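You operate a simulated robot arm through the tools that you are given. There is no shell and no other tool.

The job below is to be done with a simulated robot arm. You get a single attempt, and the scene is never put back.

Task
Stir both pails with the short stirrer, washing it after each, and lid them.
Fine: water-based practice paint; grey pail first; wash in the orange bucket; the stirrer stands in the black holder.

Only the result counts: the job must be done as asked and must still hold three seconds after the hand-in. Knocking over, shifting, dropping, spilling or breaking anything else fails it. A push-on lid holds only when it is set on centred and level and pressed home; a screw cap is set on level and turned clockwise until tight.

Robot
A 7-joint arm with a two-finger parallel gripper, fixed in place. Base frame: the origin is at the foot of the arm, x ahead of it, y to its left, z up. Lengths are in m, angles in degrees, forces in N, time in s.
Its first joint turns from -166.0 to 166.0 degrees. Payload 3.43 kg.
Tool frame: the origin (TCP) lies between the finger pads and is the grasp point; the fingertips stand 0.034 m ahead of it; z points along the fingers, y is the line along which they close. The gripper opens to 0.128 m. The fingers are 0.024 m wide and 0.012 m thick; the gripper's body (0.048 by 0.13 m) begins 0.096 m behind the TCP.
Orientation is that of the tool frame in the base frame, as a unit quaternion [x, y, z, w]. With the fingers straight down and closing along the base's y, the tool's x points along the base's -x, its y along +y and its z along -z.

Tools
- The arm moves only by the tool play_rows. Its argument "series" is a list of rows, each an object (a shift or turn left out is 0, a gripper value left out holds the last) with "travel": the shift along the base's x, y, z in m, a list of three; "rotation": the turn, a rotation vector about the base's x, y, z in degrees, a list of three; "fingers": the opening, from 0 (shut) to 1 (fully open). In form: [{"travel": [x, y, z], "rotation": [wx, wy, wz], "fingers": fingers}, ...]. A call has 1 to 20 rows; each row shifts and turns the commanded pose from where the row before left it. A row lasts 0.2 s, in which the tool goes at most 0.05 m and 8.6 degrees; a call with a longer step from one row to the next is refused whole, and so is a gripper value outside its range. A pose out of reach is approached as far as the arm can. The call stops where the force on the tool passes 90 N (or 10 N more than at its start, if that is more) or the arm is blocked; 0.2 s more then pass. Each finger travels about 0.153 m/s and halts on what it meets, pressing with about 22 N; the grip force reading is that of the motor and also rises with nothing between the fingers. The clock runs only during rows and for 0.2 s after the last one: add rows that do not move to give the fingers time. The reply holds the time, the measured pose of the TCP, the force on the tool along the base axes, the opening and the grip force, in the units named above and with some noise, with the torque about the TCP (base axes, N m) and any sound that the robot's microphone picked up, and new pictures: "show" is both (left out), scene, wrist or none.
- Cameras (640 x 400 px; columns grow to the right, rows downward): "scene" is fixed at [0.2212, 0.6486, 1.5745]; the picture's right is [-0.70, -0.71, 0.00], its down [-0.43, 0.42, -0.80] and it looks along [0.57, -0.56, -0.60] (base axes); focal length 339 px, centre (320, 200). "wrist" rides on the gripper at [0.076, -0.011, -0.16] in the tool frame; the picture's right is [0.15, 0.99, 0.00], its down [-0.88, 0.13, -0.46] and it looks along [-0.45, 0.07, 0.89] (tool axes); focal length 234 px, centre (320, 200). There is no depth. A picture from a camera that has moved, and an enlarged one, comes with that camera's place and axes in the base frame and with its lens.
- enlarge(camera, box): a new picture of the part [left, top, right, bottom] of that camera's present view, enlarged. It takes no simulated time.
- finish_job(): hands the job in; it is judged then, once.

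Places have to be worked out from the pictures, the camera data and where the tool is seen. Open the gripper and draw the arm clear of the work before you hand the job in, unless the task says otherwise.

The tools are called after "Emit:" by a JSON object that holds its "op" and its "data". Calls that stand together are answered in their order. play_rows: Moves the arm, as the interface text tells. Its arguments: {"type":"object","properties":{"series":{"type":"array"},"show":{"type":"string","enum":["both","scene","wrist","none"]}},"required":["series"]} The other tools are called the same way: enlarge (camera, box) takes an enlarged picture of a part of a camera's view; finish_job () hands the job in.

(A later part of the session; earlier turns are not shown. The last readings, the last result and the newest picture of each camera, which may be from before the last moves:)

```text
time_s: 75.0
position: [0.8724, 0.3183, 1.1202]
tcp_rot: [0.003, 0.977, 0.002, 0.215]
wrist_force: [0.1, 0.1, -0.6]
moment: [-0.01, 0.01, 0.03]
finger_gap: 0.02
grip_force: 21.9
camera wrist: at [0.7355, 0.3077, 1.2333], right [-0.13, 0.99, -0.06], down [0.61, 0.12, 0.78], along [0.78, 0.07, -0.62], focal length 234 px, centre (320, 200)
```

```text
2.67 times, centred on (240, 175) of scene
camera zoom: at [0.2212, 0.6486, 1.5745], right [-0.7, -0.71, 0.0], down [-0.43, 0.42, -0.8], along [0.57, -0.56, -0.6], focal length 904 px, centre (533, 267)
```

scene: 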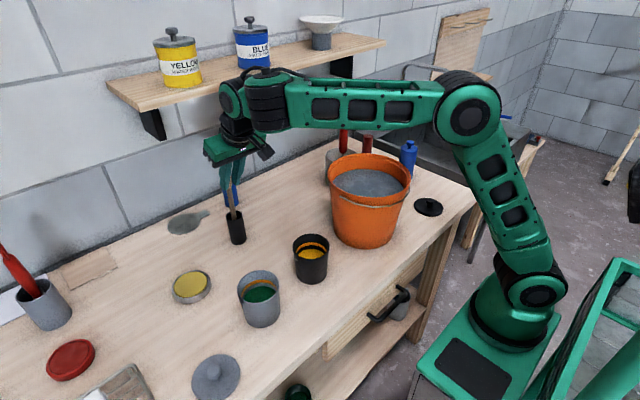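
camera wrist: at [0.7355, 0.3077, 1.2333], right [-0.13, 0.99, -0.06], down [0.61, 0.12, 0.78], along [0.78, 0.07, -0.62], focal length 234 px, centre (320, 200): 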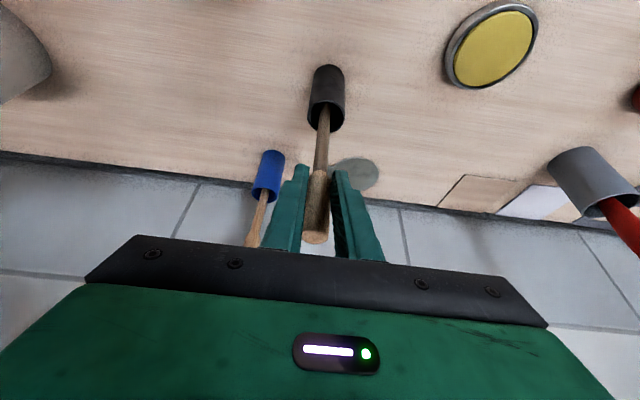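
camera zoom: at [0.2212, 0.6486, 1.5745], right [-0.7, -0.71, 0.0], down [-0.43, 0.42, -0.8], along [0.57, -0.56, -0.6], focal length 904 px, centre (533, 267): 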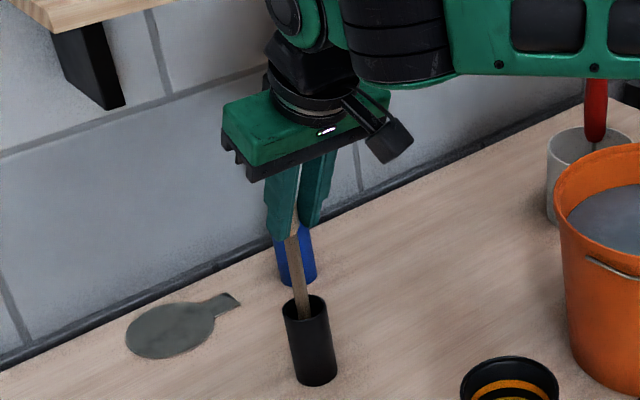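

The rod is inside the holder without contact. I continue down to the height where it stood originally.

Emit:
{"op": "play_rows", "data": {"series": [{"travel": [0.0015, 0, -0.02]}, {"travel": [0.0015, 0, -0.02]}, {"travel": [0.001, 0, -0.013]}, {}, {}], "show": "wrist"}}

Emit:
{"op": "enlarge", "data": {"camera": "wrist", "box": [240, 70, 400, 270]}}

```text
time_s: 76.2
position: [0.8769, 0.3179, 1.0681]
tcp_rot: [0.003, 0.976, 0.002, 0.216]
wrist_force: [-1.2, -0.1, -0.2]
moment: [0.01, 0.0, 0.03]
finger_gap: 0.0204
grip_force: 22.2
camera wrist: at [0.7401, 0.3079, 1.1807], right [-0.13, 0.99, -0.06], down [0.61, 0.12, 0.78], along [0.78, 0.07, -0.62], focal length 234 px, centre (320, 200)
```

wrist: 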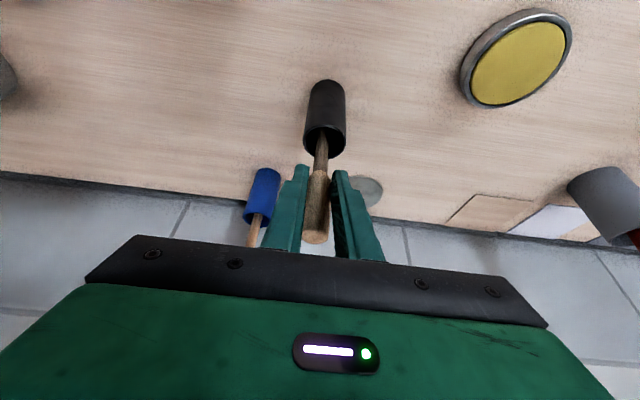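

```text
2.00 times, centred on (320, 170) of wrist
camera zoom: at [0.7401, 0.3079, 1.1807], right [-0.13, 0.99, -0.06], down [0.61, 0.12, 0.78], along [0.78, 0.07, -0.62], focal length 468 px, centre (320, 260)
```

zoom: 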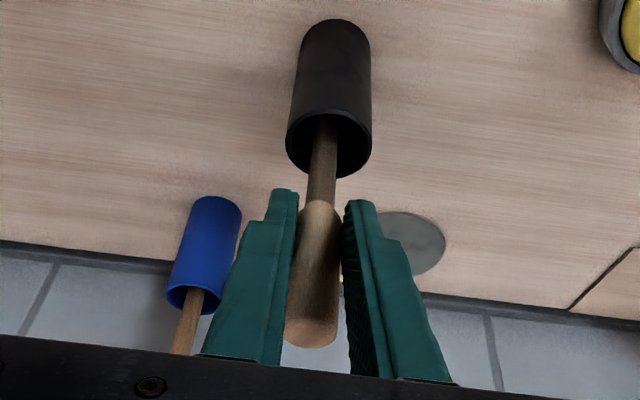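

About 3 mm remain, so I lower that last bit and open gently.

Emit:
{"op": "play_rows", "data": {"series": [{"travel": [0.0003, 0, -0.0035]}, {}, {"fingers": 0.17}, {"fingers": 0.2}, {"fingers": 0.26}, {"fingers": 0.35}, {"fingers": 0.5}, {}, {}]}}

Emit:
{"op": "enlarge", "data": {"camera": "wrist", "box": [240, 70, 400, 270]}}

Emit:
{"op": "enlarge", "data": {"camera": "scene", "box": [180, 100, 300, 250]}}

```text
time_s: 78.2
position: [0.8779, 0.3178, 1.0628]
tcp_rot: [0.004, 0.976, 0.001, 0.216]
wrist_force: [-0.2, -0.3, 0.1]
moment: [0.0, -0.05, 0.02]
finger_gap: 0.0643
grip_force: 0.1
camera wrist: at [0.7406, 0.3077, 1.1774], right [-0.13, 0.99, -0.06], down [0.61, 0.12, 0.78], along [0.78, 0.07, -0.62], focal length 234 px, centre (320, 200)
```

scene: 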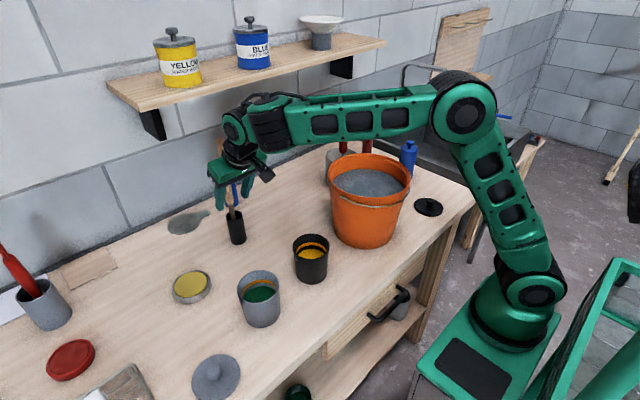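
wrist: 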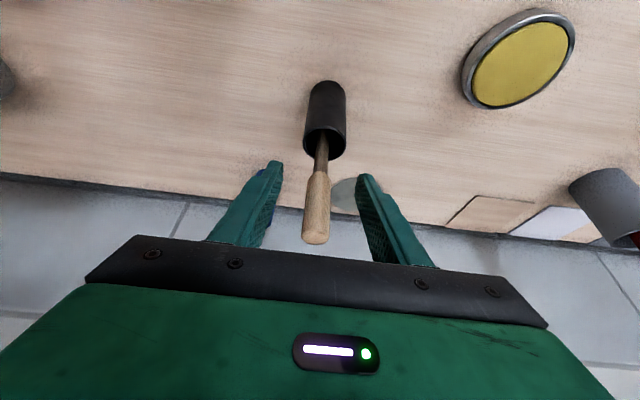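

```text
2.00 times, centred on (320, 170) of wrist
camera zoom: at [0.7406, 0.3077, 1.1774], right [-0.13, 0.99, -0.06], down [0.61, 0.12, 0.78], along [0.78, 0.07, -0.62], focal length 468 px, centre (320, 260)
```

zoom: 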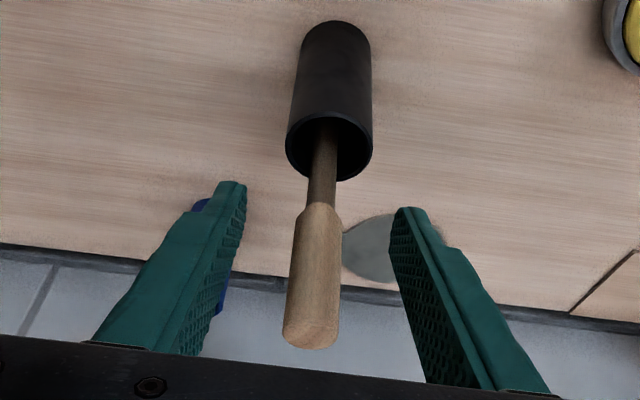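

```text
2.67 times, centred on (240, 175) of scene
camera zoom: at [0.2212, 0.6486, 1.5745], right [-0.7, -0.71, 0.0], down [-0.43, 0.42, -0.8], along [0.57, -0.56, -0.6], focal length 904 px, centre (533, 267)
```

zoom: 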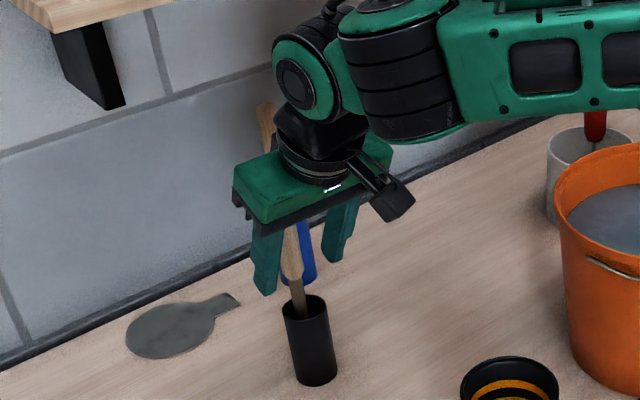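

The stirrer stands back in its holder and the fingers are free. I back straight off in −x, then rise, bring the tool vertical and move over the grey lid near (0.587, 0.569).

Emit:
{"op": "play_rows", "data": {"series": [{"travel": [-0.03, 0, 0]}, {"travel": [-0.045, 0, 0]}, {"travel": [-0.045, 0, 0]}, {"travel": [-0.0212, 0.0314, 0.016], "rotation": [0, 3.13, 0]}, {"travel": [-0.0212, 0.0314, 0.016], "rotation": [0, 3.13, 0]}, {"travel": [-0.0212, 0.0314, 0.016], "rotation": [0, 3.13, 0]}, {"travel": [-0.0212, 0.0314, 0.016], "rotation": [0, 3.13, 0]}, {"travel": [-0.0212, 0.0314, 0.016], "rotation": [0, 3.13, 0]}, {"travel": [-0.0212, 0.0314, 0.016], "rotation": [0, 3.13, 0]}, {"travel": [-0.0212, 0.0314, 0.016], "rotation": [0, 3.13, 0]}, {"travel": [-0.0212, 0.0314, 0.016], "rotation": [0, 3.13, 0]}, {}]}}

Emit:
{"op": "enlarge", "data": {"camera": "wrist", "box": [200, 60, 440, 250]}}

Emit:
{"op": "enlarge", "data": {"camera": "scene", "box": [120, 200, 300, 400]}}

Emit:
{"op": "enlarge", "data": {"camera": "scene", "box": [200, 120, 320, 270]}}

```text
time_s: 80.8
position: [0.5881, 0.5704, 1.1927]
tcp_rot: [0.003, 1.0, 0.0, -0.002]
wrist_force: [0.1, -0.3, 0.9]
moment: [0.02, 0.02, 0.03]
finger_gap: 0.0638
grip_force: 0.1
camera wrist: at [0.5128, 0.5604, 1.3535], right [-0.14, 0.99, 0.0], down [0.88, 0.12, 0.45], along [0.45, 0.06, -0.89], focal length 234 px, centre (320, 200)
```

scene: 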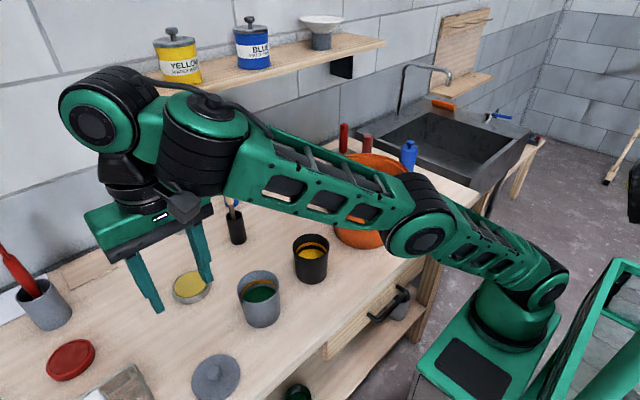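
wrist: 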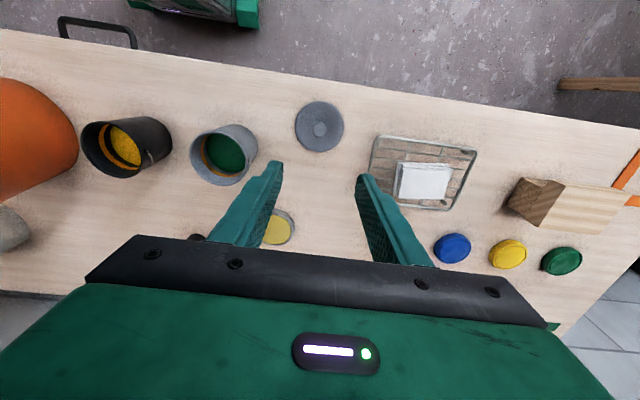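

```text
2.11 times, centred on (320, 155) of wrist
camera zoom: at [0.5128, 0.5604, 1.3535], right [-0.14, 0.99, 0.0], down [0.88, 0.12, 0.45], along [0.45, 0.06, -0.89], focal length 493 px, centre (320, 295)
```

zoom: 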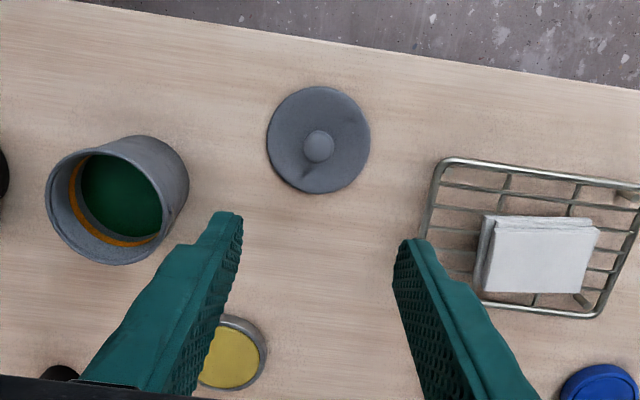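

```text
2.00 times, centred on (210, 300) of scene
camera zoom: at [0.2212, 0.6486, 1.5745], right [-0.7, -0.71, 0.0], down [-0.43, 0.42, -0.8], along [0.57, -0.56, -0.6], focal length 678 px, centre (540, 0)
```

zoom: 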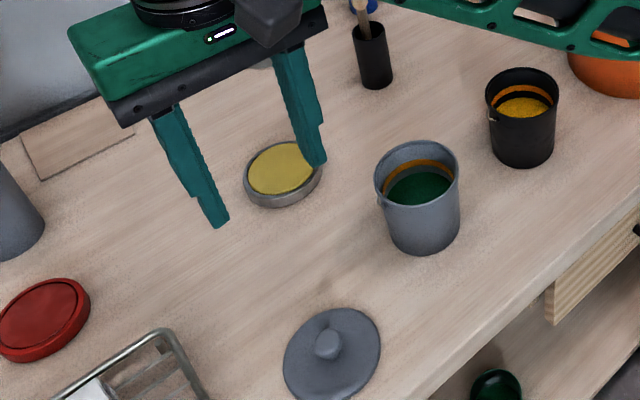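

```text
2.67 times, centred on (260, 195) of scene
camera zoom: at [0.2212, 0.6486, 1.5745], right [-0.7, -0.71, 0.0], down [-0.43, 0.42, -0.8], along [0.57, -0.56, -0.6], focal length 904 px, centre (480, 213)
```

zoom: 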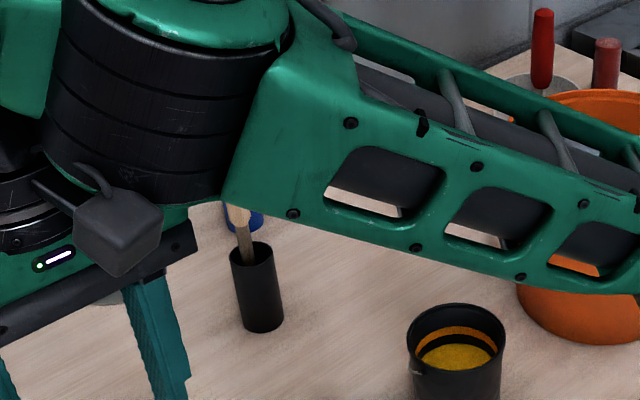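

The lid's centre triangulates to (0.588, 0.568) in both views, with the disk top near z≈0.907 and the knob reaching about 0.935. The tool is vertical, so I descend most of the way and recheck.

Emit:
{"op": "play_rows", "data": {"series": [{"travel": [0, -0.001, -0.04], "fingers": 0.4}, {"travel": [0, -0.001, -0.04]}, {"travel": [0, 0, -0.04]}, {"travel": [0, 0, -0.04]}, {"travel": [0, 0, -0.04]}, {"travel": [0, 0, -0.02]}, {}]}}

Emit:
{"op": "enlarge", "data": {"camera": "wrist", "box": [220, 60, 420, 260]}}

Emit:
{"op": "enlarge", "data": {"camera": "scene", "box": [140, 280, 280, 400]}}

```text
time_s: 82.4
position: [0.5866, 0.5686, 0.9724]
tcp_rot: [0.003, 1.0, 0.001, -0.001]
wrist_force: [-0.5, 0.4, 0.0]
moment: [0.02, 0.01, 0.0]
finger_gap: 0.051
grip_force: 0.0
camera wrist: at [0.5108, 0.5575, 1.1318], right [-0.14, 0.99, 0.0], down [0.88, 0.12, 0.45], along [0.45, 0.07, -0.89], focal length 234 px, centre (320, 200)
```

scene: 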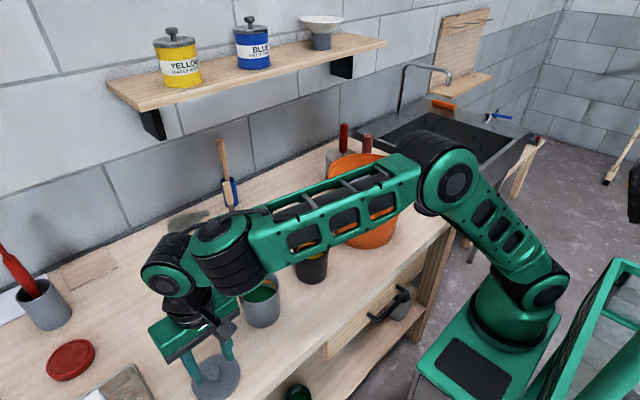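
wrist: 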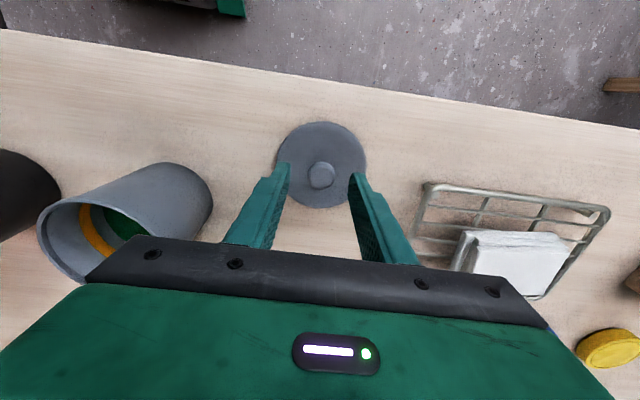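

```text
2.00 times, centred on (320, 160) of wrist
camera zoom: at [0.5108, 0.5575, 1.1318], right [-0.14, 0.99, 0.0], down [0.88, 0.12, 0.45], along [0.45, 0.07, -0.89], focal length 468 px, centre (320, 280)
```

zoom: 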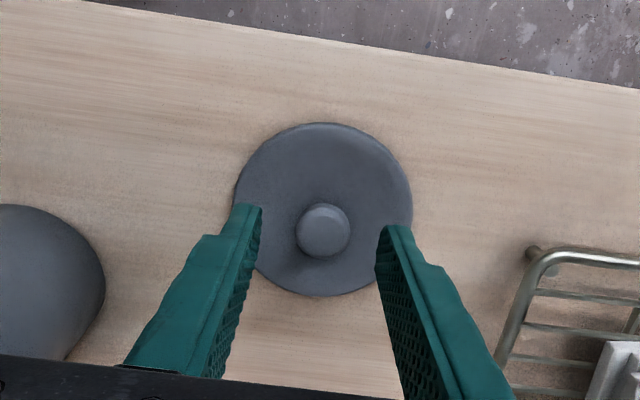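

```text
3.33 times, centred on (210, 340) of scene
camera zoom: at [0.2212, 0.6486, 1.5745], right [-0.7, -0.71, 0.0], down [-0.43, 0.42, -0.8], along [0.57, -0.56, -0.6], focal length 1130 px, centre (687, -267)
```

zoom: 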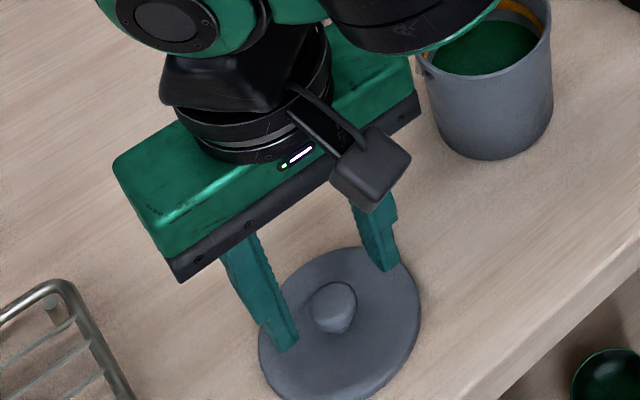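

The knob is centred between the fingertips within about 1 mm. I descend 2.4 cm so the tips end a few millimetres above the lid's disk.

Emit:
{"op": "play_rows", "data": {"series": [{"travel": [0.001, 0.0005, -0.01]}, {"travel": [0, 0, -0.008]}, {"travel": [0, 0, -0.006]}, {}]}}

Emit:
{"op": "enlarge", "data": {"camera": "wrist", "box": [240, 80, 400, 240]}}

Emit:
{"op": "enlarge", "data": {"camera": "scene", "box": [160, 320, 270, 400]}}

```text
time_s: 83.4
position: [0.5887, 0.5685, 0.9478]
tcp_rot: [0.002, 1.0, 0.001, -0.002]
wrist_force: [0.0, -0.3, 0.1]
moment: [0.01, -0.02, -0.01]
finger_gap: 0.0513
grip_force: 0.2
camera wrist: at [0.512, 0.5583, 1.1078], right [-0.14, 0.99, 0.0], down [0.88, 0.12, 0.45], along [0.45, 0.07, -0.89], focal length 234 px, centre (320, 200)
```

scene: 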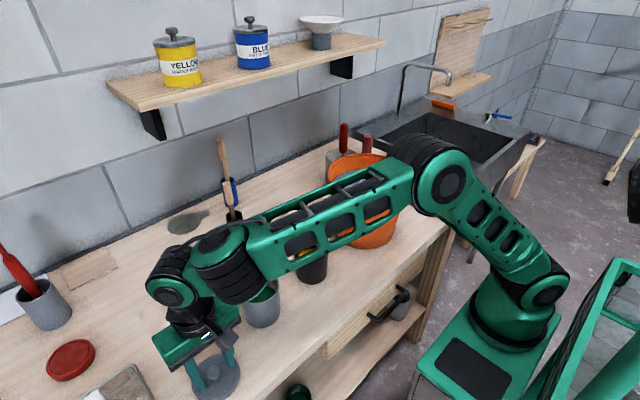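
wrist: 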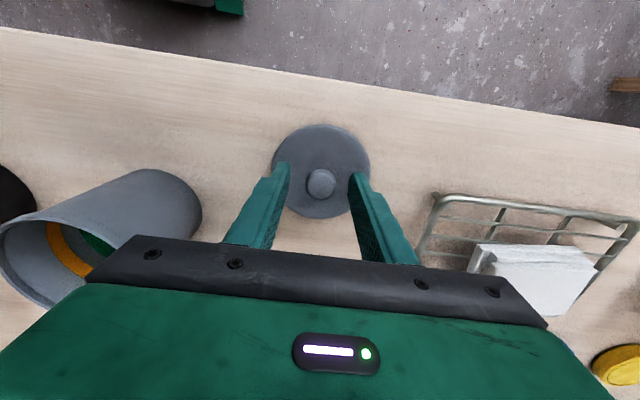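

```text
2.50 times, centred on (320, 160) of wrist
camera zoom: at [0.512, 0.5583, 1.1078], right [-0.14, 0.99, 0.0], down [0.88, 0.12, 0.45], along [0.45, 0.07, -0.89], focal length 585 px, centre (320, 300)
```

zoom: 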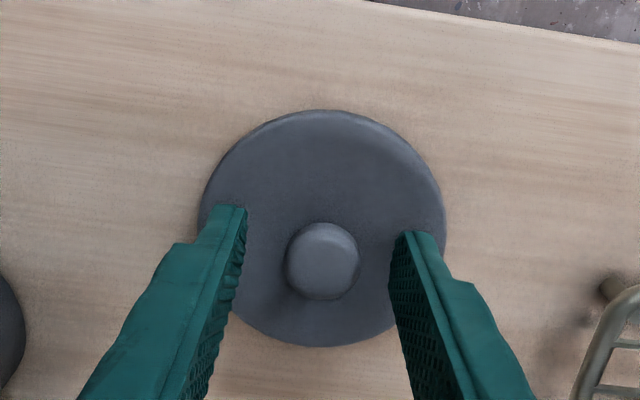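

```text
5.00 times, centred on (215, 360) of scene
camera zoom: at [0.2212, 0.6486, 1.5745], right [-0.7, -0.71, 0.0], down [-0.43, 0.42, -0.8], along [0.57, -0.56, -0.6], focal length 1694 px, centre (845, -600)
```

zoom: 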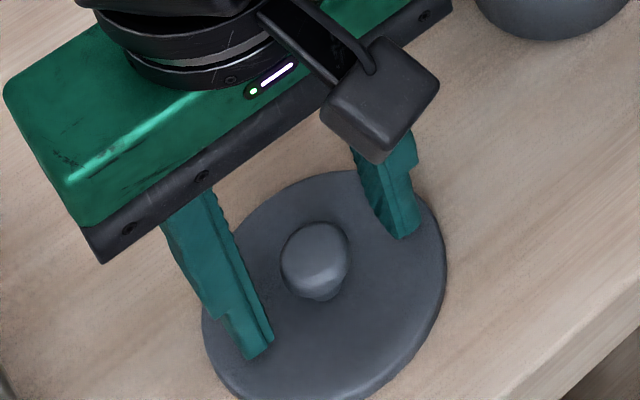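

The tips sit just above the disk around the knob. I nudge +1 mm in y and close gently on the knob.

Emit:
{"op": "play_rows", "data": {"series": [{"travel": [0.0005, 0.001, 0], "fingers": 0.3}, {"fingers": 0.22}, {"fingers": 0.1}, {"fingers": 0.0}, {}, {}], "show": "wrist"}}

Emit:
{"op": "enlarge", "data": {"camera": "wrist", "box": [240, 80, 400, 240]}}

Emit:
{"op": "enlarge", "data": {"camera": "scene", "box": [160, 320, 270, 400]}}

```text
time_s: 84.8
position: [0.5889, 0.5705, 0.948]
tcp_rot: [0.003, 1.0, 0.0, -0.001]
wrist_force: [0.2, -0.3, 0.1]
moment: [0.01, 0.02, -0.03]
finger_gap: 0.0242
grip_force: 21.5
camera wrist: at [0.5124, 0.5592, 1.108], right [-0.14, 0.99, 0.0], down [0.88, 0.12, 0.45], along [0.45, 0.07, -0.89], focal length 234 px, centre (320, 200)
```

wrist: 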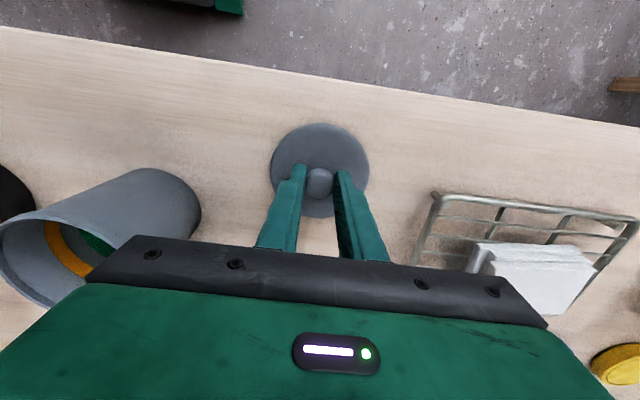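

```text
2.50 times, centred on (320, 160) of wrist
camera zoom: at [0.5124, 0.5592, 1.108], right [-0.14, 0.99, 0.0], down [0.88, 0.12, 0.45], along [0.45, 0.07, -0.89], focal length 585 px, centre (320, 300)
```

zoom: 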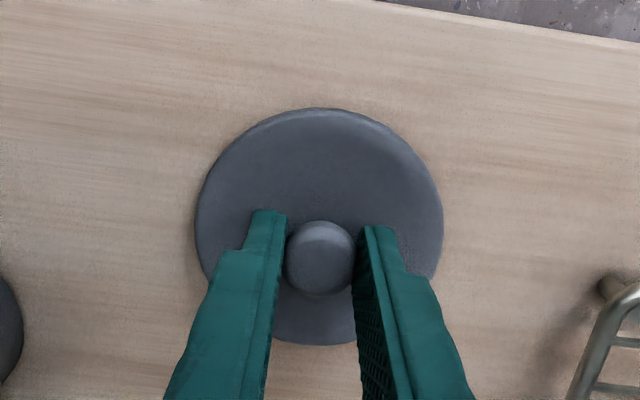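

```text
5.00 times, centred on (215, 360) of scene
camera zoom: at [0.2212, 0.6486, 1.5745], right [-0.7, -0.71, 0.0], down [-0.43, 0.42, -0.8], along [0.57, -0.56, -0.6], focal length 1694 px, centre (845, -600)
```

zoom: 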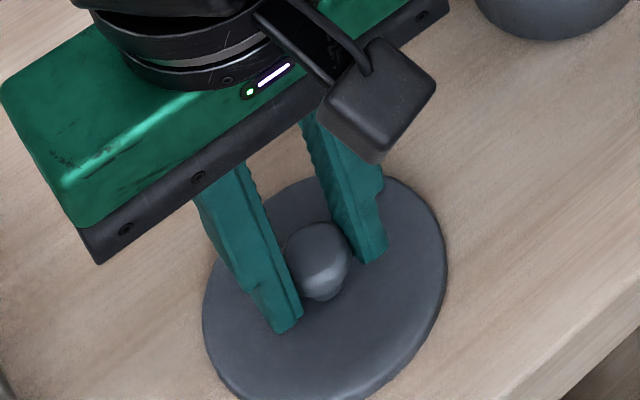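

The knob is gripped at 24 mm. I lift the lid straight up and check that it hangs level.

Emit:
{"op": "play_rows", "data": {"series": [{"travel": [0, 0, 0.01]}, {"travel": [0, 0, 0.02]}, {"travel": [0, 0, 0.03]}, {"travel": [0, 0, 0.035]}, {"travel": [0, 0, 0.035]}, {"travel": [0, 0, 0.03]}, {}]}}

Emit:
{"op": "enlarge", "data": {"camera": "wrist", "box": [220, 60, 420, 260]}}

Emit:
{"op": "enlarge", "data": {"camera": "scene", "box": [120, 240, 290, 360]}}

```text
time_s: 86.4
position: [0.5899, 0.5691, 1.1082]
tcp_rot: [0.002, 1.0, 0.001, -0.002]
wrist_force: [0.6, -0.1, -0.6]
moment: [0.0, -0.02, 0.0]
finger_gap: 0.0242
grip_force: 21.8
camera wrist: at [0.5127, 0.5588, 1.2684], right [-0.14, 0.99, 0.0], down [0.88, 0.12, 0.45], along [0.45, 0.07, -0.89], focal length 234 px, centre (320, 200)
```

scene: 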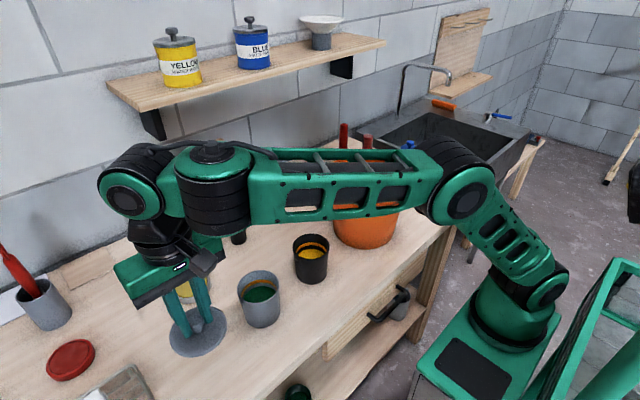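
wrist: 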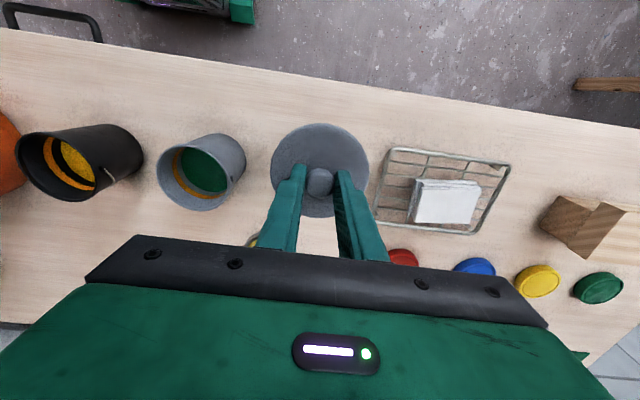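

```text
2.00 times, centred on (320, 160) of wrist
camera zoom: at [0.5127, 0.5588, 1.2684], right [-0.14, 0.99, 0.0], down [0.88, 0.12, 0.45], along [0.45, 0.07, -0.89], focal length 468 px, centre (320, 280)
```

zoom: 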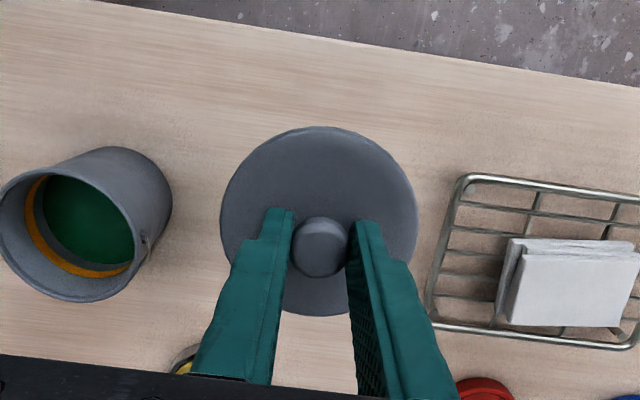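

```text
3.33 times, centred on (205, 300) of scene
camera zoom: at [0.2212, 0.6486, 1.5745], right [-0.7, -0.71, 0.0], down [-0.43, 0.42, -0.8], along [0.57, -0.56, -0.6], focal length 1130 px, centre (703, -133)
```

zoom: 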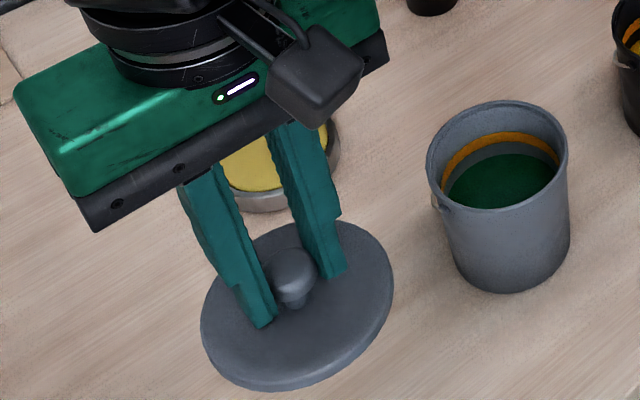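

The lid hangs level and its centre coincides with the TCP. I carry it over the grey pail to about (0.6405, 0.4186), then hold and compare the lid with the rim.

Emit:
{"op": "play_rows", "data": {"series": [{"travel": [0.0128, -0.0378, 0]}, {"travel": [0.0128, -0.0378, 0]}, {"travel": [0.0128, -0.0378, 0]}, {"travel": [0.0127, -0.0375, 0]}, {"travel": [0, 0, -0.02]}, {"travel": [0, 0, -0.015]}, {}, {}]}}

Emit:
{"op": "enlarge", "data": {"camera": "wrist", "box": [220, 60, 420, 260]}}

Emit:
{"op": "enlarge", "data": {"camera": "scene", "box": [200, 230, 320, 340]}}

```text
time_s: 88.2
position: [0.642, 0.4186, 1.0737]
tcp_rot: [0.004, 1.0, 0.001, -0.001]
wrist_force: [0.1, 0.4, -0.4]
moment: [-0.02, -0.02, -0.02]
finger_gap: 0.0241
grip_force: 21.8
camera wrist: at [0.5649, 0.408, 1.2329], right [-0.14, 0.99, 0.0], down [0.88, 0.12, 0.45], along [0.45, 0.07, -0.89], focal length 234 px, centre (320, 200)
```

scene: 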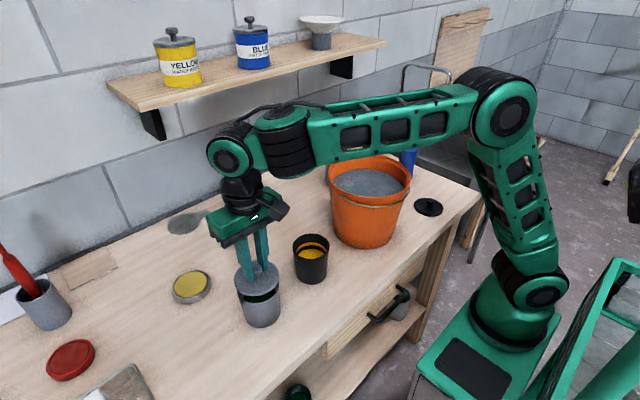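
wrist: 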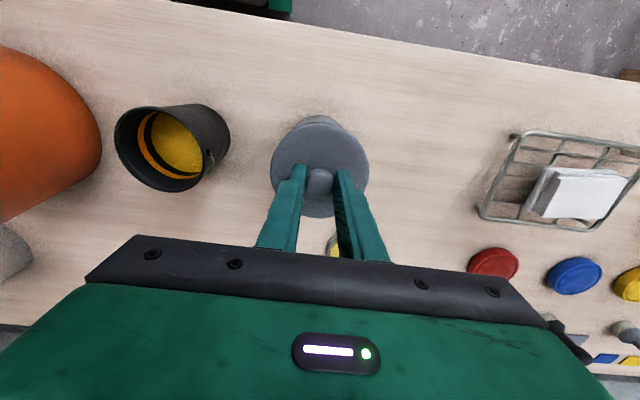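

```text
2.00 times, centred on (320, 160) of wrist
camera zoom: at [0.5649, 0.408, 1.2329], right [-0.14, 0.99, 0.0], down [0.88, 0.12, 0.45], along [0.45, 0.07, -0.89], focal length 468 px, centre (320, 280)
```

zoom: 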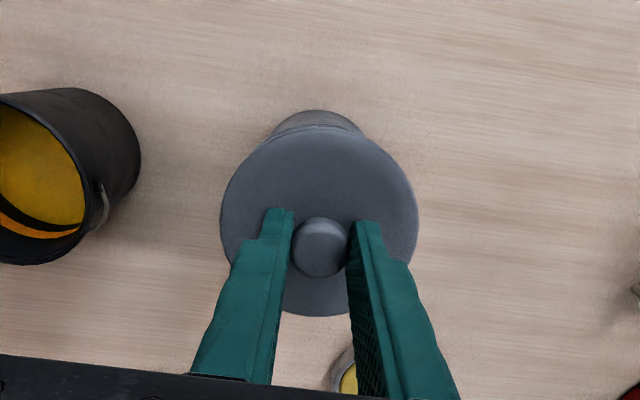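

```text
3.64 times, centred on (260, 285) of scene
camera zoom: at [0.2212, 0.6486, 1.5745], right [-0.7, -0.71, 0.0], down [-0.43, 0.42, -0.8], along [0.57, -0.56, -0.6], focal length 1232 px, centre (538, -109)
```

zoom: 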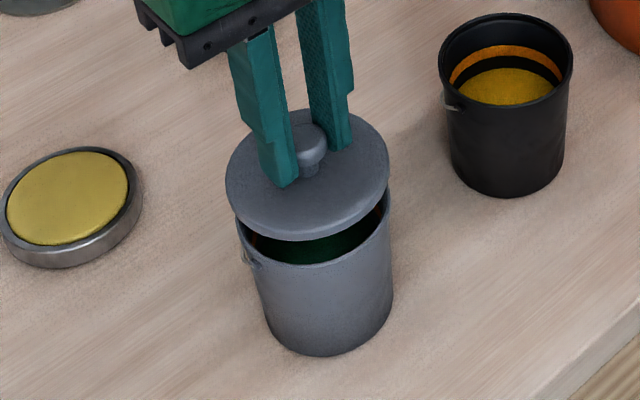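

From the scene view the lid projects onto the rim within a couple of millimetres. I lower slowly and watch for contact force around TCP z≈1.048.

Emit:
{"op": "play_rows", "data": {"series": [{"travel": [-0.0003, 0, -0.01]}, {"travel": [0, 0, -0.008]}, {"travel": [0, 0, -0.004]}, {}]}}

Emit:
{"op": "enlarge", "data": {"camera": "scene", "box": [210, 240, 310, 340]}}

Emit:
{"op": "enlarge", "data": {"camera": "wrist", "box": [240, 80, 400, 240]}}

```text
time_s: 89.2
position: [0.6411, 0.4186, 1.05]
tcp_rot: [0.004, 1.0, 0.0, -0.002]
wrist_force: [-0.1, -0.6, -0.6]
moment: [0.02, 0.03, -0.03]
finger_gap: 0.0243
grip_force: 21.3
camera wrist: at [0.564, 0.4079, 1.2108], right [-0.14, 0.99, 0.0], down [0.88, 0.12, 0.45], along [0.45, 0.07, -0.89], focal length 234 px, centre (320, 200)
```

scene: 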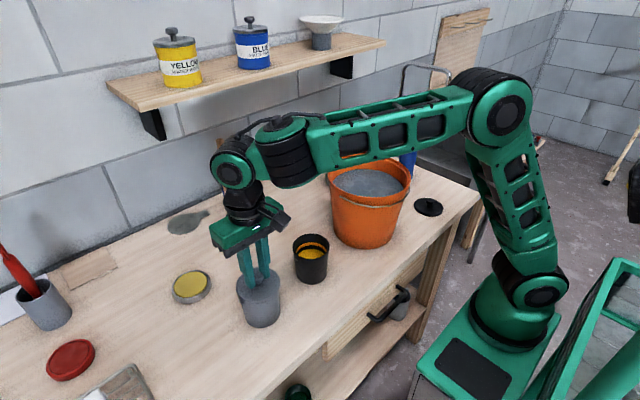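
wrist: 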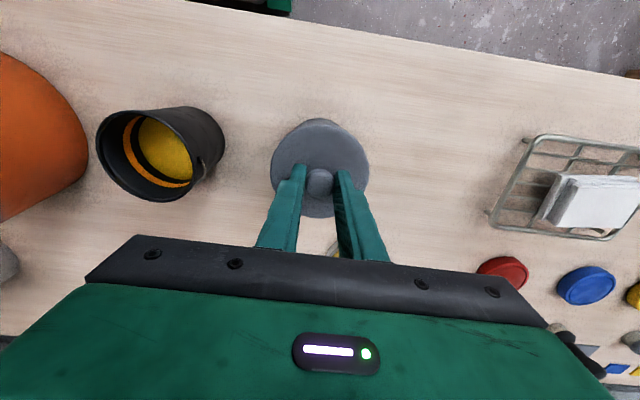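

```text
4.00 times, centred on (260, 290) of scene
camera zoom: at [0.2212, 0.6486, 1.5745], right [-0.7, -0.71, 0.0], down [-0.43, 0.42, -0.8], along [0.57, -0.56, -0.6], focal length 1356 px, centre (560, -160)
```

zoom: 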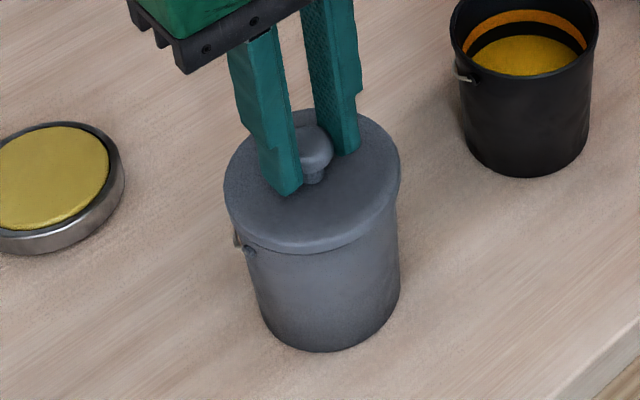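

```text
2.50 times, centred on (320, 160) of wrist
camera zoom: at [0.564, 0.4079, 1.2108], right [-0.14, 0.99, 0.0], down [0.88, 0.12, 0.45], along [0.45, 0.07, -0.89], focal length 585 px, centre (320, 300)
```

zoom: 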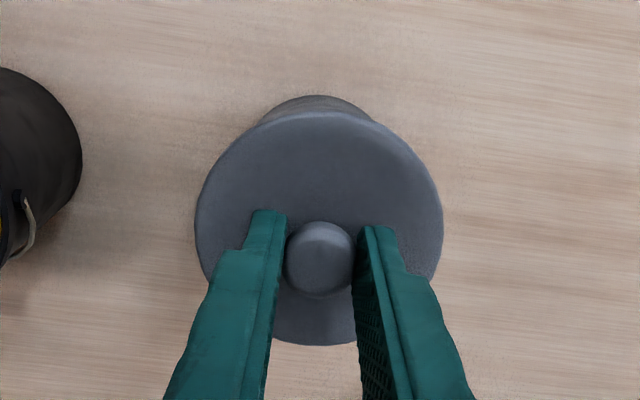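

No contact force yet, and the image comparison suggests the lid is about 1 mm off towards the camera. I correct by (+1, −1) mm and lower in small steps to find contact.

Emit:
{"op": "play_rows", "data": {"series": [{"travel": [0.001, -0.001, 0]}, {"travel": [0, 0, -0.002]}, {"travel": [0, 0, -0.002]}, {}], "show": "none"}}

Emit:
{"op": "enlarge", "data": {"camera": "scene", "box": [220, 250, 300, 330]}}

```text
time_s: 90.2
position: [0.6406, 0.4183, 1.0471]
tcp_rot: [0.002, 1.0, 0.0, -0.002]
wrist_force: [-0.4, 0.1, 0.1]
moment: [-0.02, 0.0, 0.0]
finger_gap: 0.0242
grip_force: 22.3
```

```text
5.00 times, centred on (260, 290) of scene
camera zoom: at [0.2212, 0.6486, 1.5745], right [-0.7, -0.71, 0.0], down [-0.43, 0.42, -0.8], along [0.57, -0.56, -0.6], focal length 1694 px, centre (620, -250)
```

zoom: 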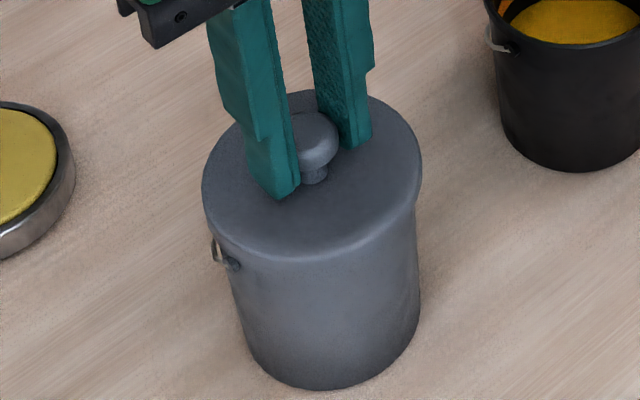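

The lid looks centred on the rim with no contact yet. I continue in small steps.

Emit:
{"op": "play_rows", "data": {"series": [{"travel": [0, 0, -0.0015]}, {"travel": [0, 0, -0.0015]}, {}], "show": "none"}}

Emit:
{"op": "play_rows", "data": {"series": [{"travel": [0, 0, -0.0015]}, {"travel": [0, 0, -0.0015]}, {}], "show": "none"}}

```text
time_s: 91.0
position: [0.6417, 0.4178, 1.0435]
tcp_rot: [0.004, 1.0, 0.001, 0.0]
wrist_force: [2.4, 0.1, 3.9]
moment: [-0.03, -0.14, 0.0]
finger_gap: 0.0243
grip_force: 22.0
heard: snap
```

```text
time_s: 91.8
position: [0.641, 0.4163, 1.0418]
tcp_rot: [0.003, 1.0, 0.001, 0.0]
wrist_force: [8.6, 3.7, 24.6]
moment: [0.09, -0.36, 0.01]
finger_gap: 0.0245
grip_force: 22.0
```

I heard a snap and the reaction force then rose to 25 N, so the lid seems seated. I look at it before pressing further.

Emit:
{"op": "enlarge", "data": {"camera": "scene", "box": [220, 250, 300, 330]}}

Emit:
{"op": "enlarge", "data": {"camera": "wrist", "box": [240, 80, 400, 240]}}

```text
5.00 times, centred on (260, 290) of scene
camera zoom: at [0.2212, 0.6486, 1.5745], right [-0.7, -0.71, 0.0], down [-0.43, 0.42, -0.8], along [0.57, -0.56, -0.6], focal length 1694 px, centre (620, -250)
```

zoom: 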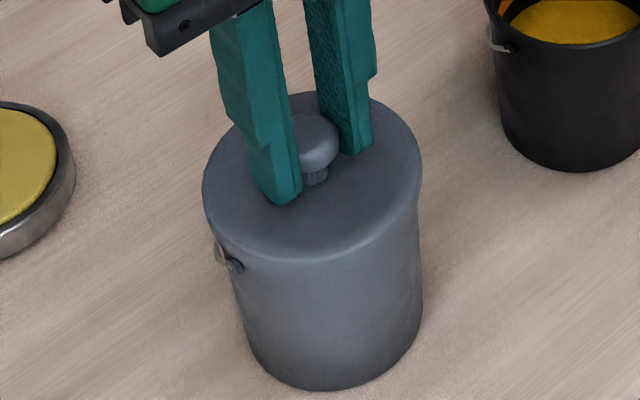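

```text
2.50 times, centred on (320, 160) of wrist
camera zoom: at [0.5645, 0.4062, 1.202], right [-0.14, 0.99, 0.0], down [0.88, 0.12, 0.46], along [0.45, 0.07, -0.89], focal length 585 px, centre (320, 300)
```

zoom: 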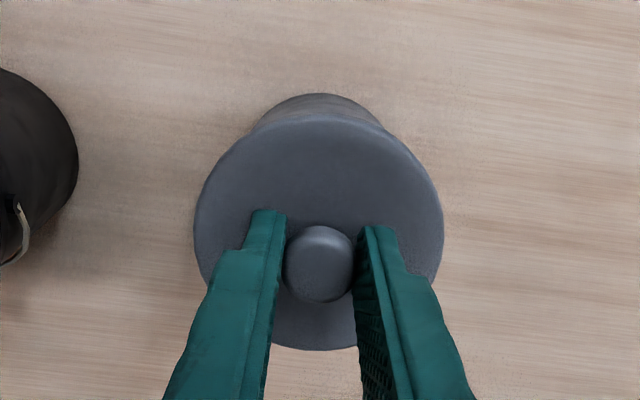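

The lid sits level and flush. I unload slightly, open, rise, and will then press on the top of the knob with closed fingers as a check.

Emit:
{"op": "play_rows", "data": {"series": [{"travel": [0, 0, 0.001]}, {"travel": [0, 0, 0.0005]}, {"fingers": 0.22}, {"fingers": 0.28}, {"fingers": 0.4}, {}, {"travel": [0, 0, 0.02]}, {"travel": [0, 0, 0.03]}, {"travel": [0, 0, 0.02]}, {}]}}

Emit:
{"op": "enlarge", "data": {"camera": "scene", "box": [220, 240, 310, 330]}}

Emit:
{"op": "enlarge", "data": {"camera": "wrist", "box": [240, 80, 400, 240]}}

```text
time_s: 94.0
position: [0.6407, 0.4167, 1.1131]
tcp_rot: [0.004, 1.0, 0.001, -0.002]
wrist_force: [-0.6, 0.1, 1.2]
moment: [-0.04, 0.0, -0.02]
finger_gap: 0.0515
grip_force: 0.1
camera wrist: at [0.5646, 0.4069, 1.2728], right [-0.14, 0.99, 0.0], down [0.88, 0.12, 0.45], along [0.45, 0.07, -0.89], focal length 234 px, centre (320, 200)
```

scene: 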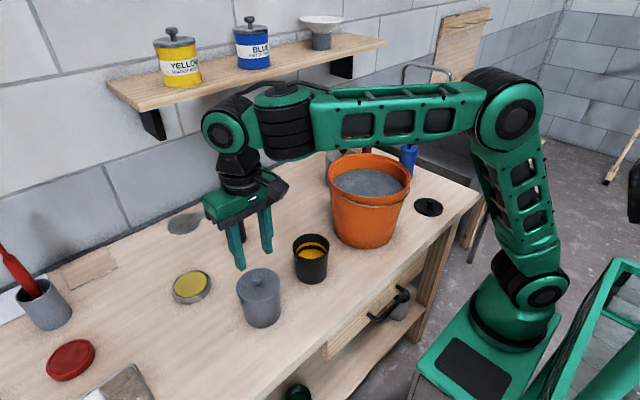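
wrist: 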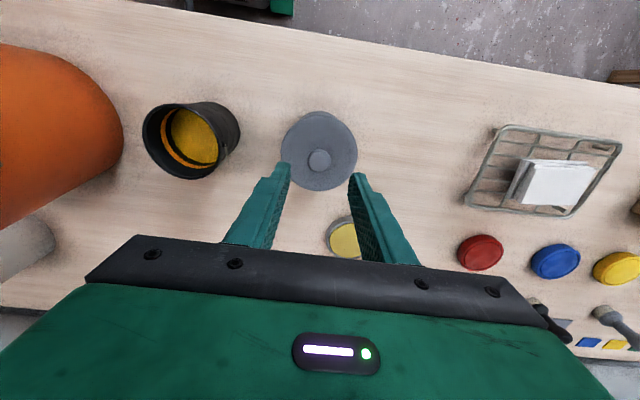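

```text
4.44 times, centred on (265, 285) of scene
camera zoom: at [0.2212, 0.6486, 1.5745], right [-0.7, -0.71, 0.0], down [-0.43, 0.42, -0.8], along [0.57, -0.56, -0.6], focal length 1506 px, centre (564, -178)
```

zoom: 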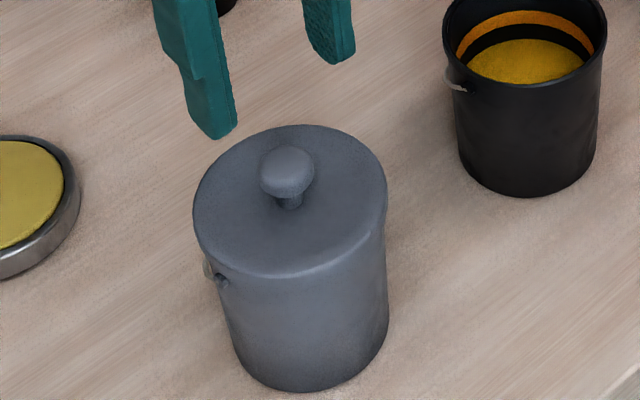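

```text
2.50 times, centred on (320, 160) of wrist
camera zoom: at [0.5646, 0.4069, 1.2728], right [-0.14, 0.99, 0.0], down [0.88, 0.12, 0.45], along [0.45, 0.07, -0.89], focal length 585 px, centre (320, 300)
```

zoom: 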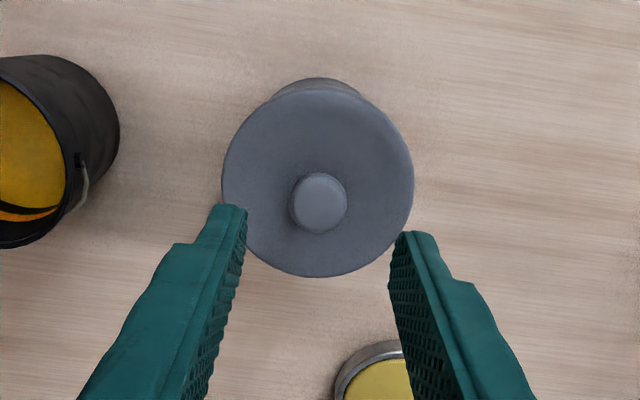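

The grey pail's lid is on and level. I close the fingers and press on the knob from above to make sure it is home.

Emit:
{"op": "play_rows", "data": {"series": [{"fingers": 0.0}, {}, {"travel": [0, 0.0005, -0.02]}, {"travel": [0, 0, -0.015]}, {"travel": [0, 0, -0.005]}, {}, {}], "show": "none"}}

Emit:
{"op": "enlarge", "data": {"camera": "scene", "box": [220, 240, 310, 330]}}

```text
time_s: 95.6
position: [0.6409, 0.4193, 1.0716]
tcp_rot: [0.004, 1.0, 0.001, -0.002]
wrist_force: [-0.2, 0.8, -0.1]
moment: [0.0, -0.01, -0.01]
finger_gap: 0.0
grip_force: 22.3
```

```text
4.44 times, centred on (265, 285) of scene
camera zoom: at [0.2212, 0.6486, 1.5745], right [-0.7, -0.71, 0.0], down [-0.43, 0.42, -0.8], along [0.57, -0.56, -0.6], focal length 1506 px, centre (564, -178)
```

zoom: 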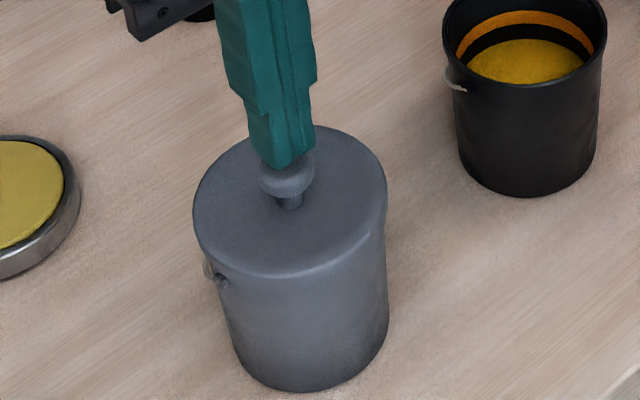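

The fingertips are just above the knob and centred on it. I press down in 2 mm steps.

Emit:
{"op": "play_rows", "data": {"series": [{"travel": [0, 0, -0.003]}, {"travel": [0, 0, -0.002]}, {}], "show": "none"}}

Emit:
{"op": "play_rows", "data": {"series": [{"travel": [0, 0, -0.002]}, {"travel": [0, 0, -0.001]}, {}], "show": "none"}}

```text
time_s: 96.4
position: [0.6407, 0.4167, 1.0673]
tcp_rot: [0.003, 1.0, 0.002, -0.002]
wrist_force: [0.0, -0.3, 0.4]
moment: [-0.01, -0.02, -0.03]
finger_gap: 0.0
grip_force: 21.6
```

```text
time_s: 97.2
position: [0.641, 0.4166, 1.0644]
tcp_rot: [0.004, 1.0, 0.001, -0.002]
wrist_force: [0.2, 0.1, 0.3]
moment: [-0.02, -0.01, 0.03]
finger_gap: 0.0
grip_force: 22.0
```

Emit:
{"op": "play_rows", "data": {"series": [{"travel": [0, 0, -0.002]}, {"travel": [0, 0, -0.002]}, {}], "show": "none"}}

Emit:
{"op": "play_rows", "data": {"series": [{"travel": [0, 0, -0.0015]}, {"travel": [0, 0, -0.0015]}, {}], "show": "scene"}}

```text
time_s: 98.0
position: [0.6406, 0.4176, 1.061]
tcp_rot: [0.003, 1.0, 0.002, -0.001]
wrist_force: [0.2, -0.1, 7.6]
moment: [0.04, -0.08, -0.04]
finger_gap: 0.0002
grip_force: 21.9
```

```text
time_s: 98.8
position: [0.6406, 0.417, 1.0608]
tcp_rot: [0.004, 1.0, 0.003, 0.002]
wrist_force: [3.0, 1.5, 49.1]
moment: [0.04, -0.19, 0.0]
finger_gap: 0.0002
grip_force: 22.3
```

scene: 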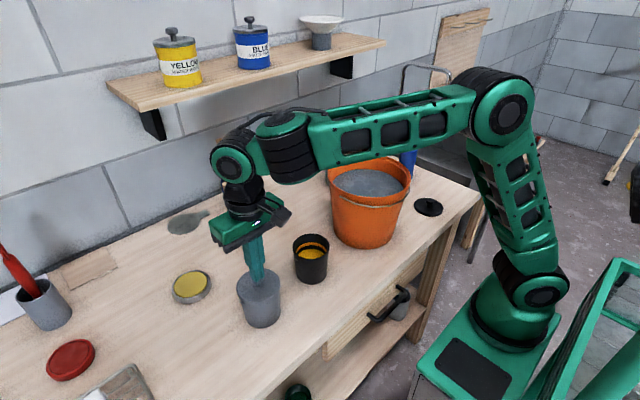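

At 49 N the lid does not move, so it is firmly home. I rise and travel over the bucket at a safe height to the black lid near (0.587, −0.195).

Emit:
{"op": "play_rows", "data": {"series": [{"travel": [0, 0, 0.02]}, {"travel": [0, 0, 0.045], "fingers": 0.4}, {"travel": [0, 0, 0.045]}, {"travel": [0, 0, 0.045]}, {"travel": [-0.0038, -0.0437, 0]}, {"travel": [-0.0038, -0.0437, 0]}, {"travel": [-0.0038, -0.0437, 0]}, {"travel": [-0.0038, -0.0437, 0]}, {"travel": [-0.0038, -0.0437, 0]}, {"travel": [-0.0038, -0.0437, 0]}, {"travel": [-0.0038, -0.0437, 0]}, {"travel": [-0.0038, -0.0437, 0]}, {"travel": [-0.0038, -0.0437, 0]}, {"travel": [-0.0038, -0.0437, 0]}, {"travel": [-0.0038, -0.0437, 0]}, {"travel": [-0.0038, -0.0437, 0]}, {"travel": [-0.0038, -0.0437, 0]}, {"travel": [-0.0038, -0.0437, 0]}, {}]}}

Emit:
{"op": "enlarge", "data": {"camera": "wrist", "box": [200, 40, 440, 240]}}

Emit:
{"op": "enlarge", "data": {"camera": "scene", "box": [360, 130, 500, 250]}}

Emit:
{"op": "enlarge", "data": {"camera": "scene", "box": [210, 200, 350, 340]}}

```text
time_s: 102.8
position: [0.5854, -0.1943, 1.2125]
tcp_rot: [0.003, 1.0, 0.0, -0.001]
wrist_force: [0.2, 0.5, -0.7]
moment: [-0.04, 0.01, -0.02]
finger_gap: 0.0513
grip_force: 0.1
out of reach, approached as far as the arm can: row 13
camera wrist: at [0.5103, -0.2048, 1.3727], right [-0.14, 0.99, 0.0], down [0.88, 0.12, 0.45], along [0.45, 0.07, -0.89], focal length 234 px, centre (320, 200)
```

scene: 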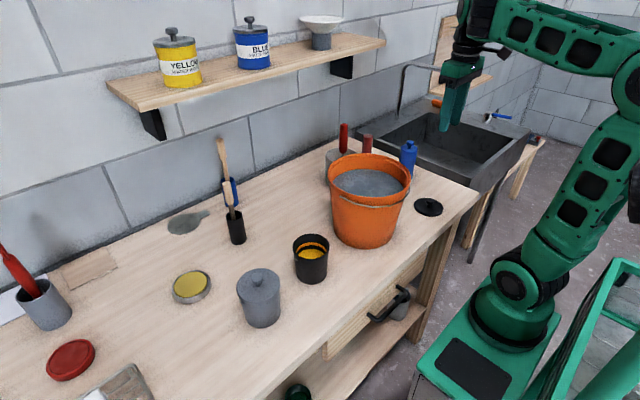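
wrist: 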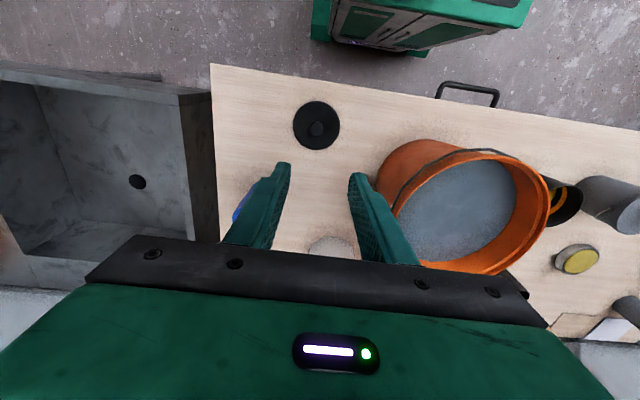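

```text
2.00 times, centred on (320, 140) of wrist
camera zoom: at [0.5103, -0.2048, 1.3727], right [-0.14, 0.99, 0.0], down [0.88, 0.12, 0.45], along [0.45, 0.07, -0.89], focal length 468 px, centre (320, 320)
```

zoom: 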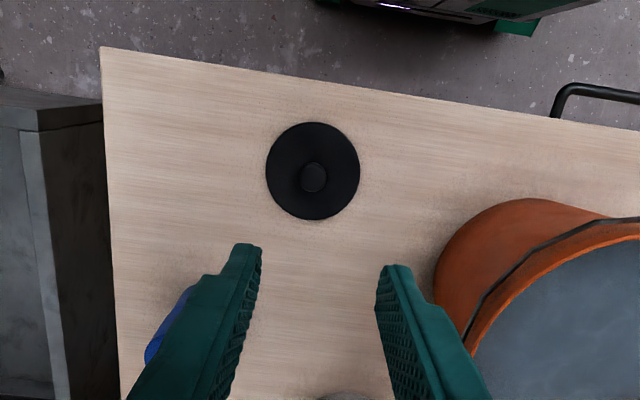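

```text
3.33 times, centred on (430, 190) of scene
camera zoom: at [0.2212, 0.6486, 1.5745], right [-0.7, -0.71, 0.0], down [-0.43, 0.42, -0.8], along [0.57, -0.56, -0.6], focal length 1130 px, centre (-47, 233)
```

zoom: 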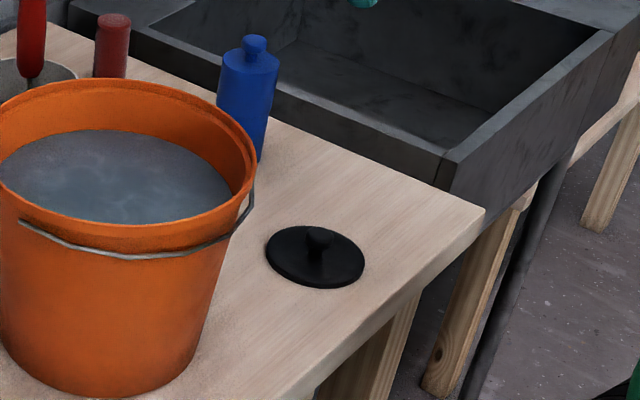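

```text
2.86 times, centred on (280, 270) of scene
camera zoom: at [0.2212, 0.6486, 1.5745], right [-0.7, -0.71, 0.0], down [-0.43, 0.42, -0.8], along [0.57, -0.56, -0.6], focal length 968 px, centre (434, 0)
```

zoom: 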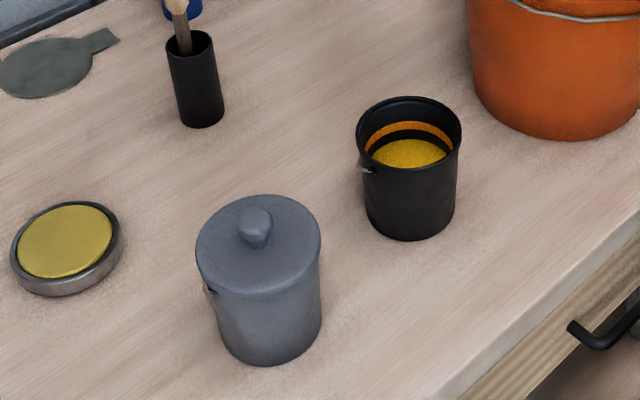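

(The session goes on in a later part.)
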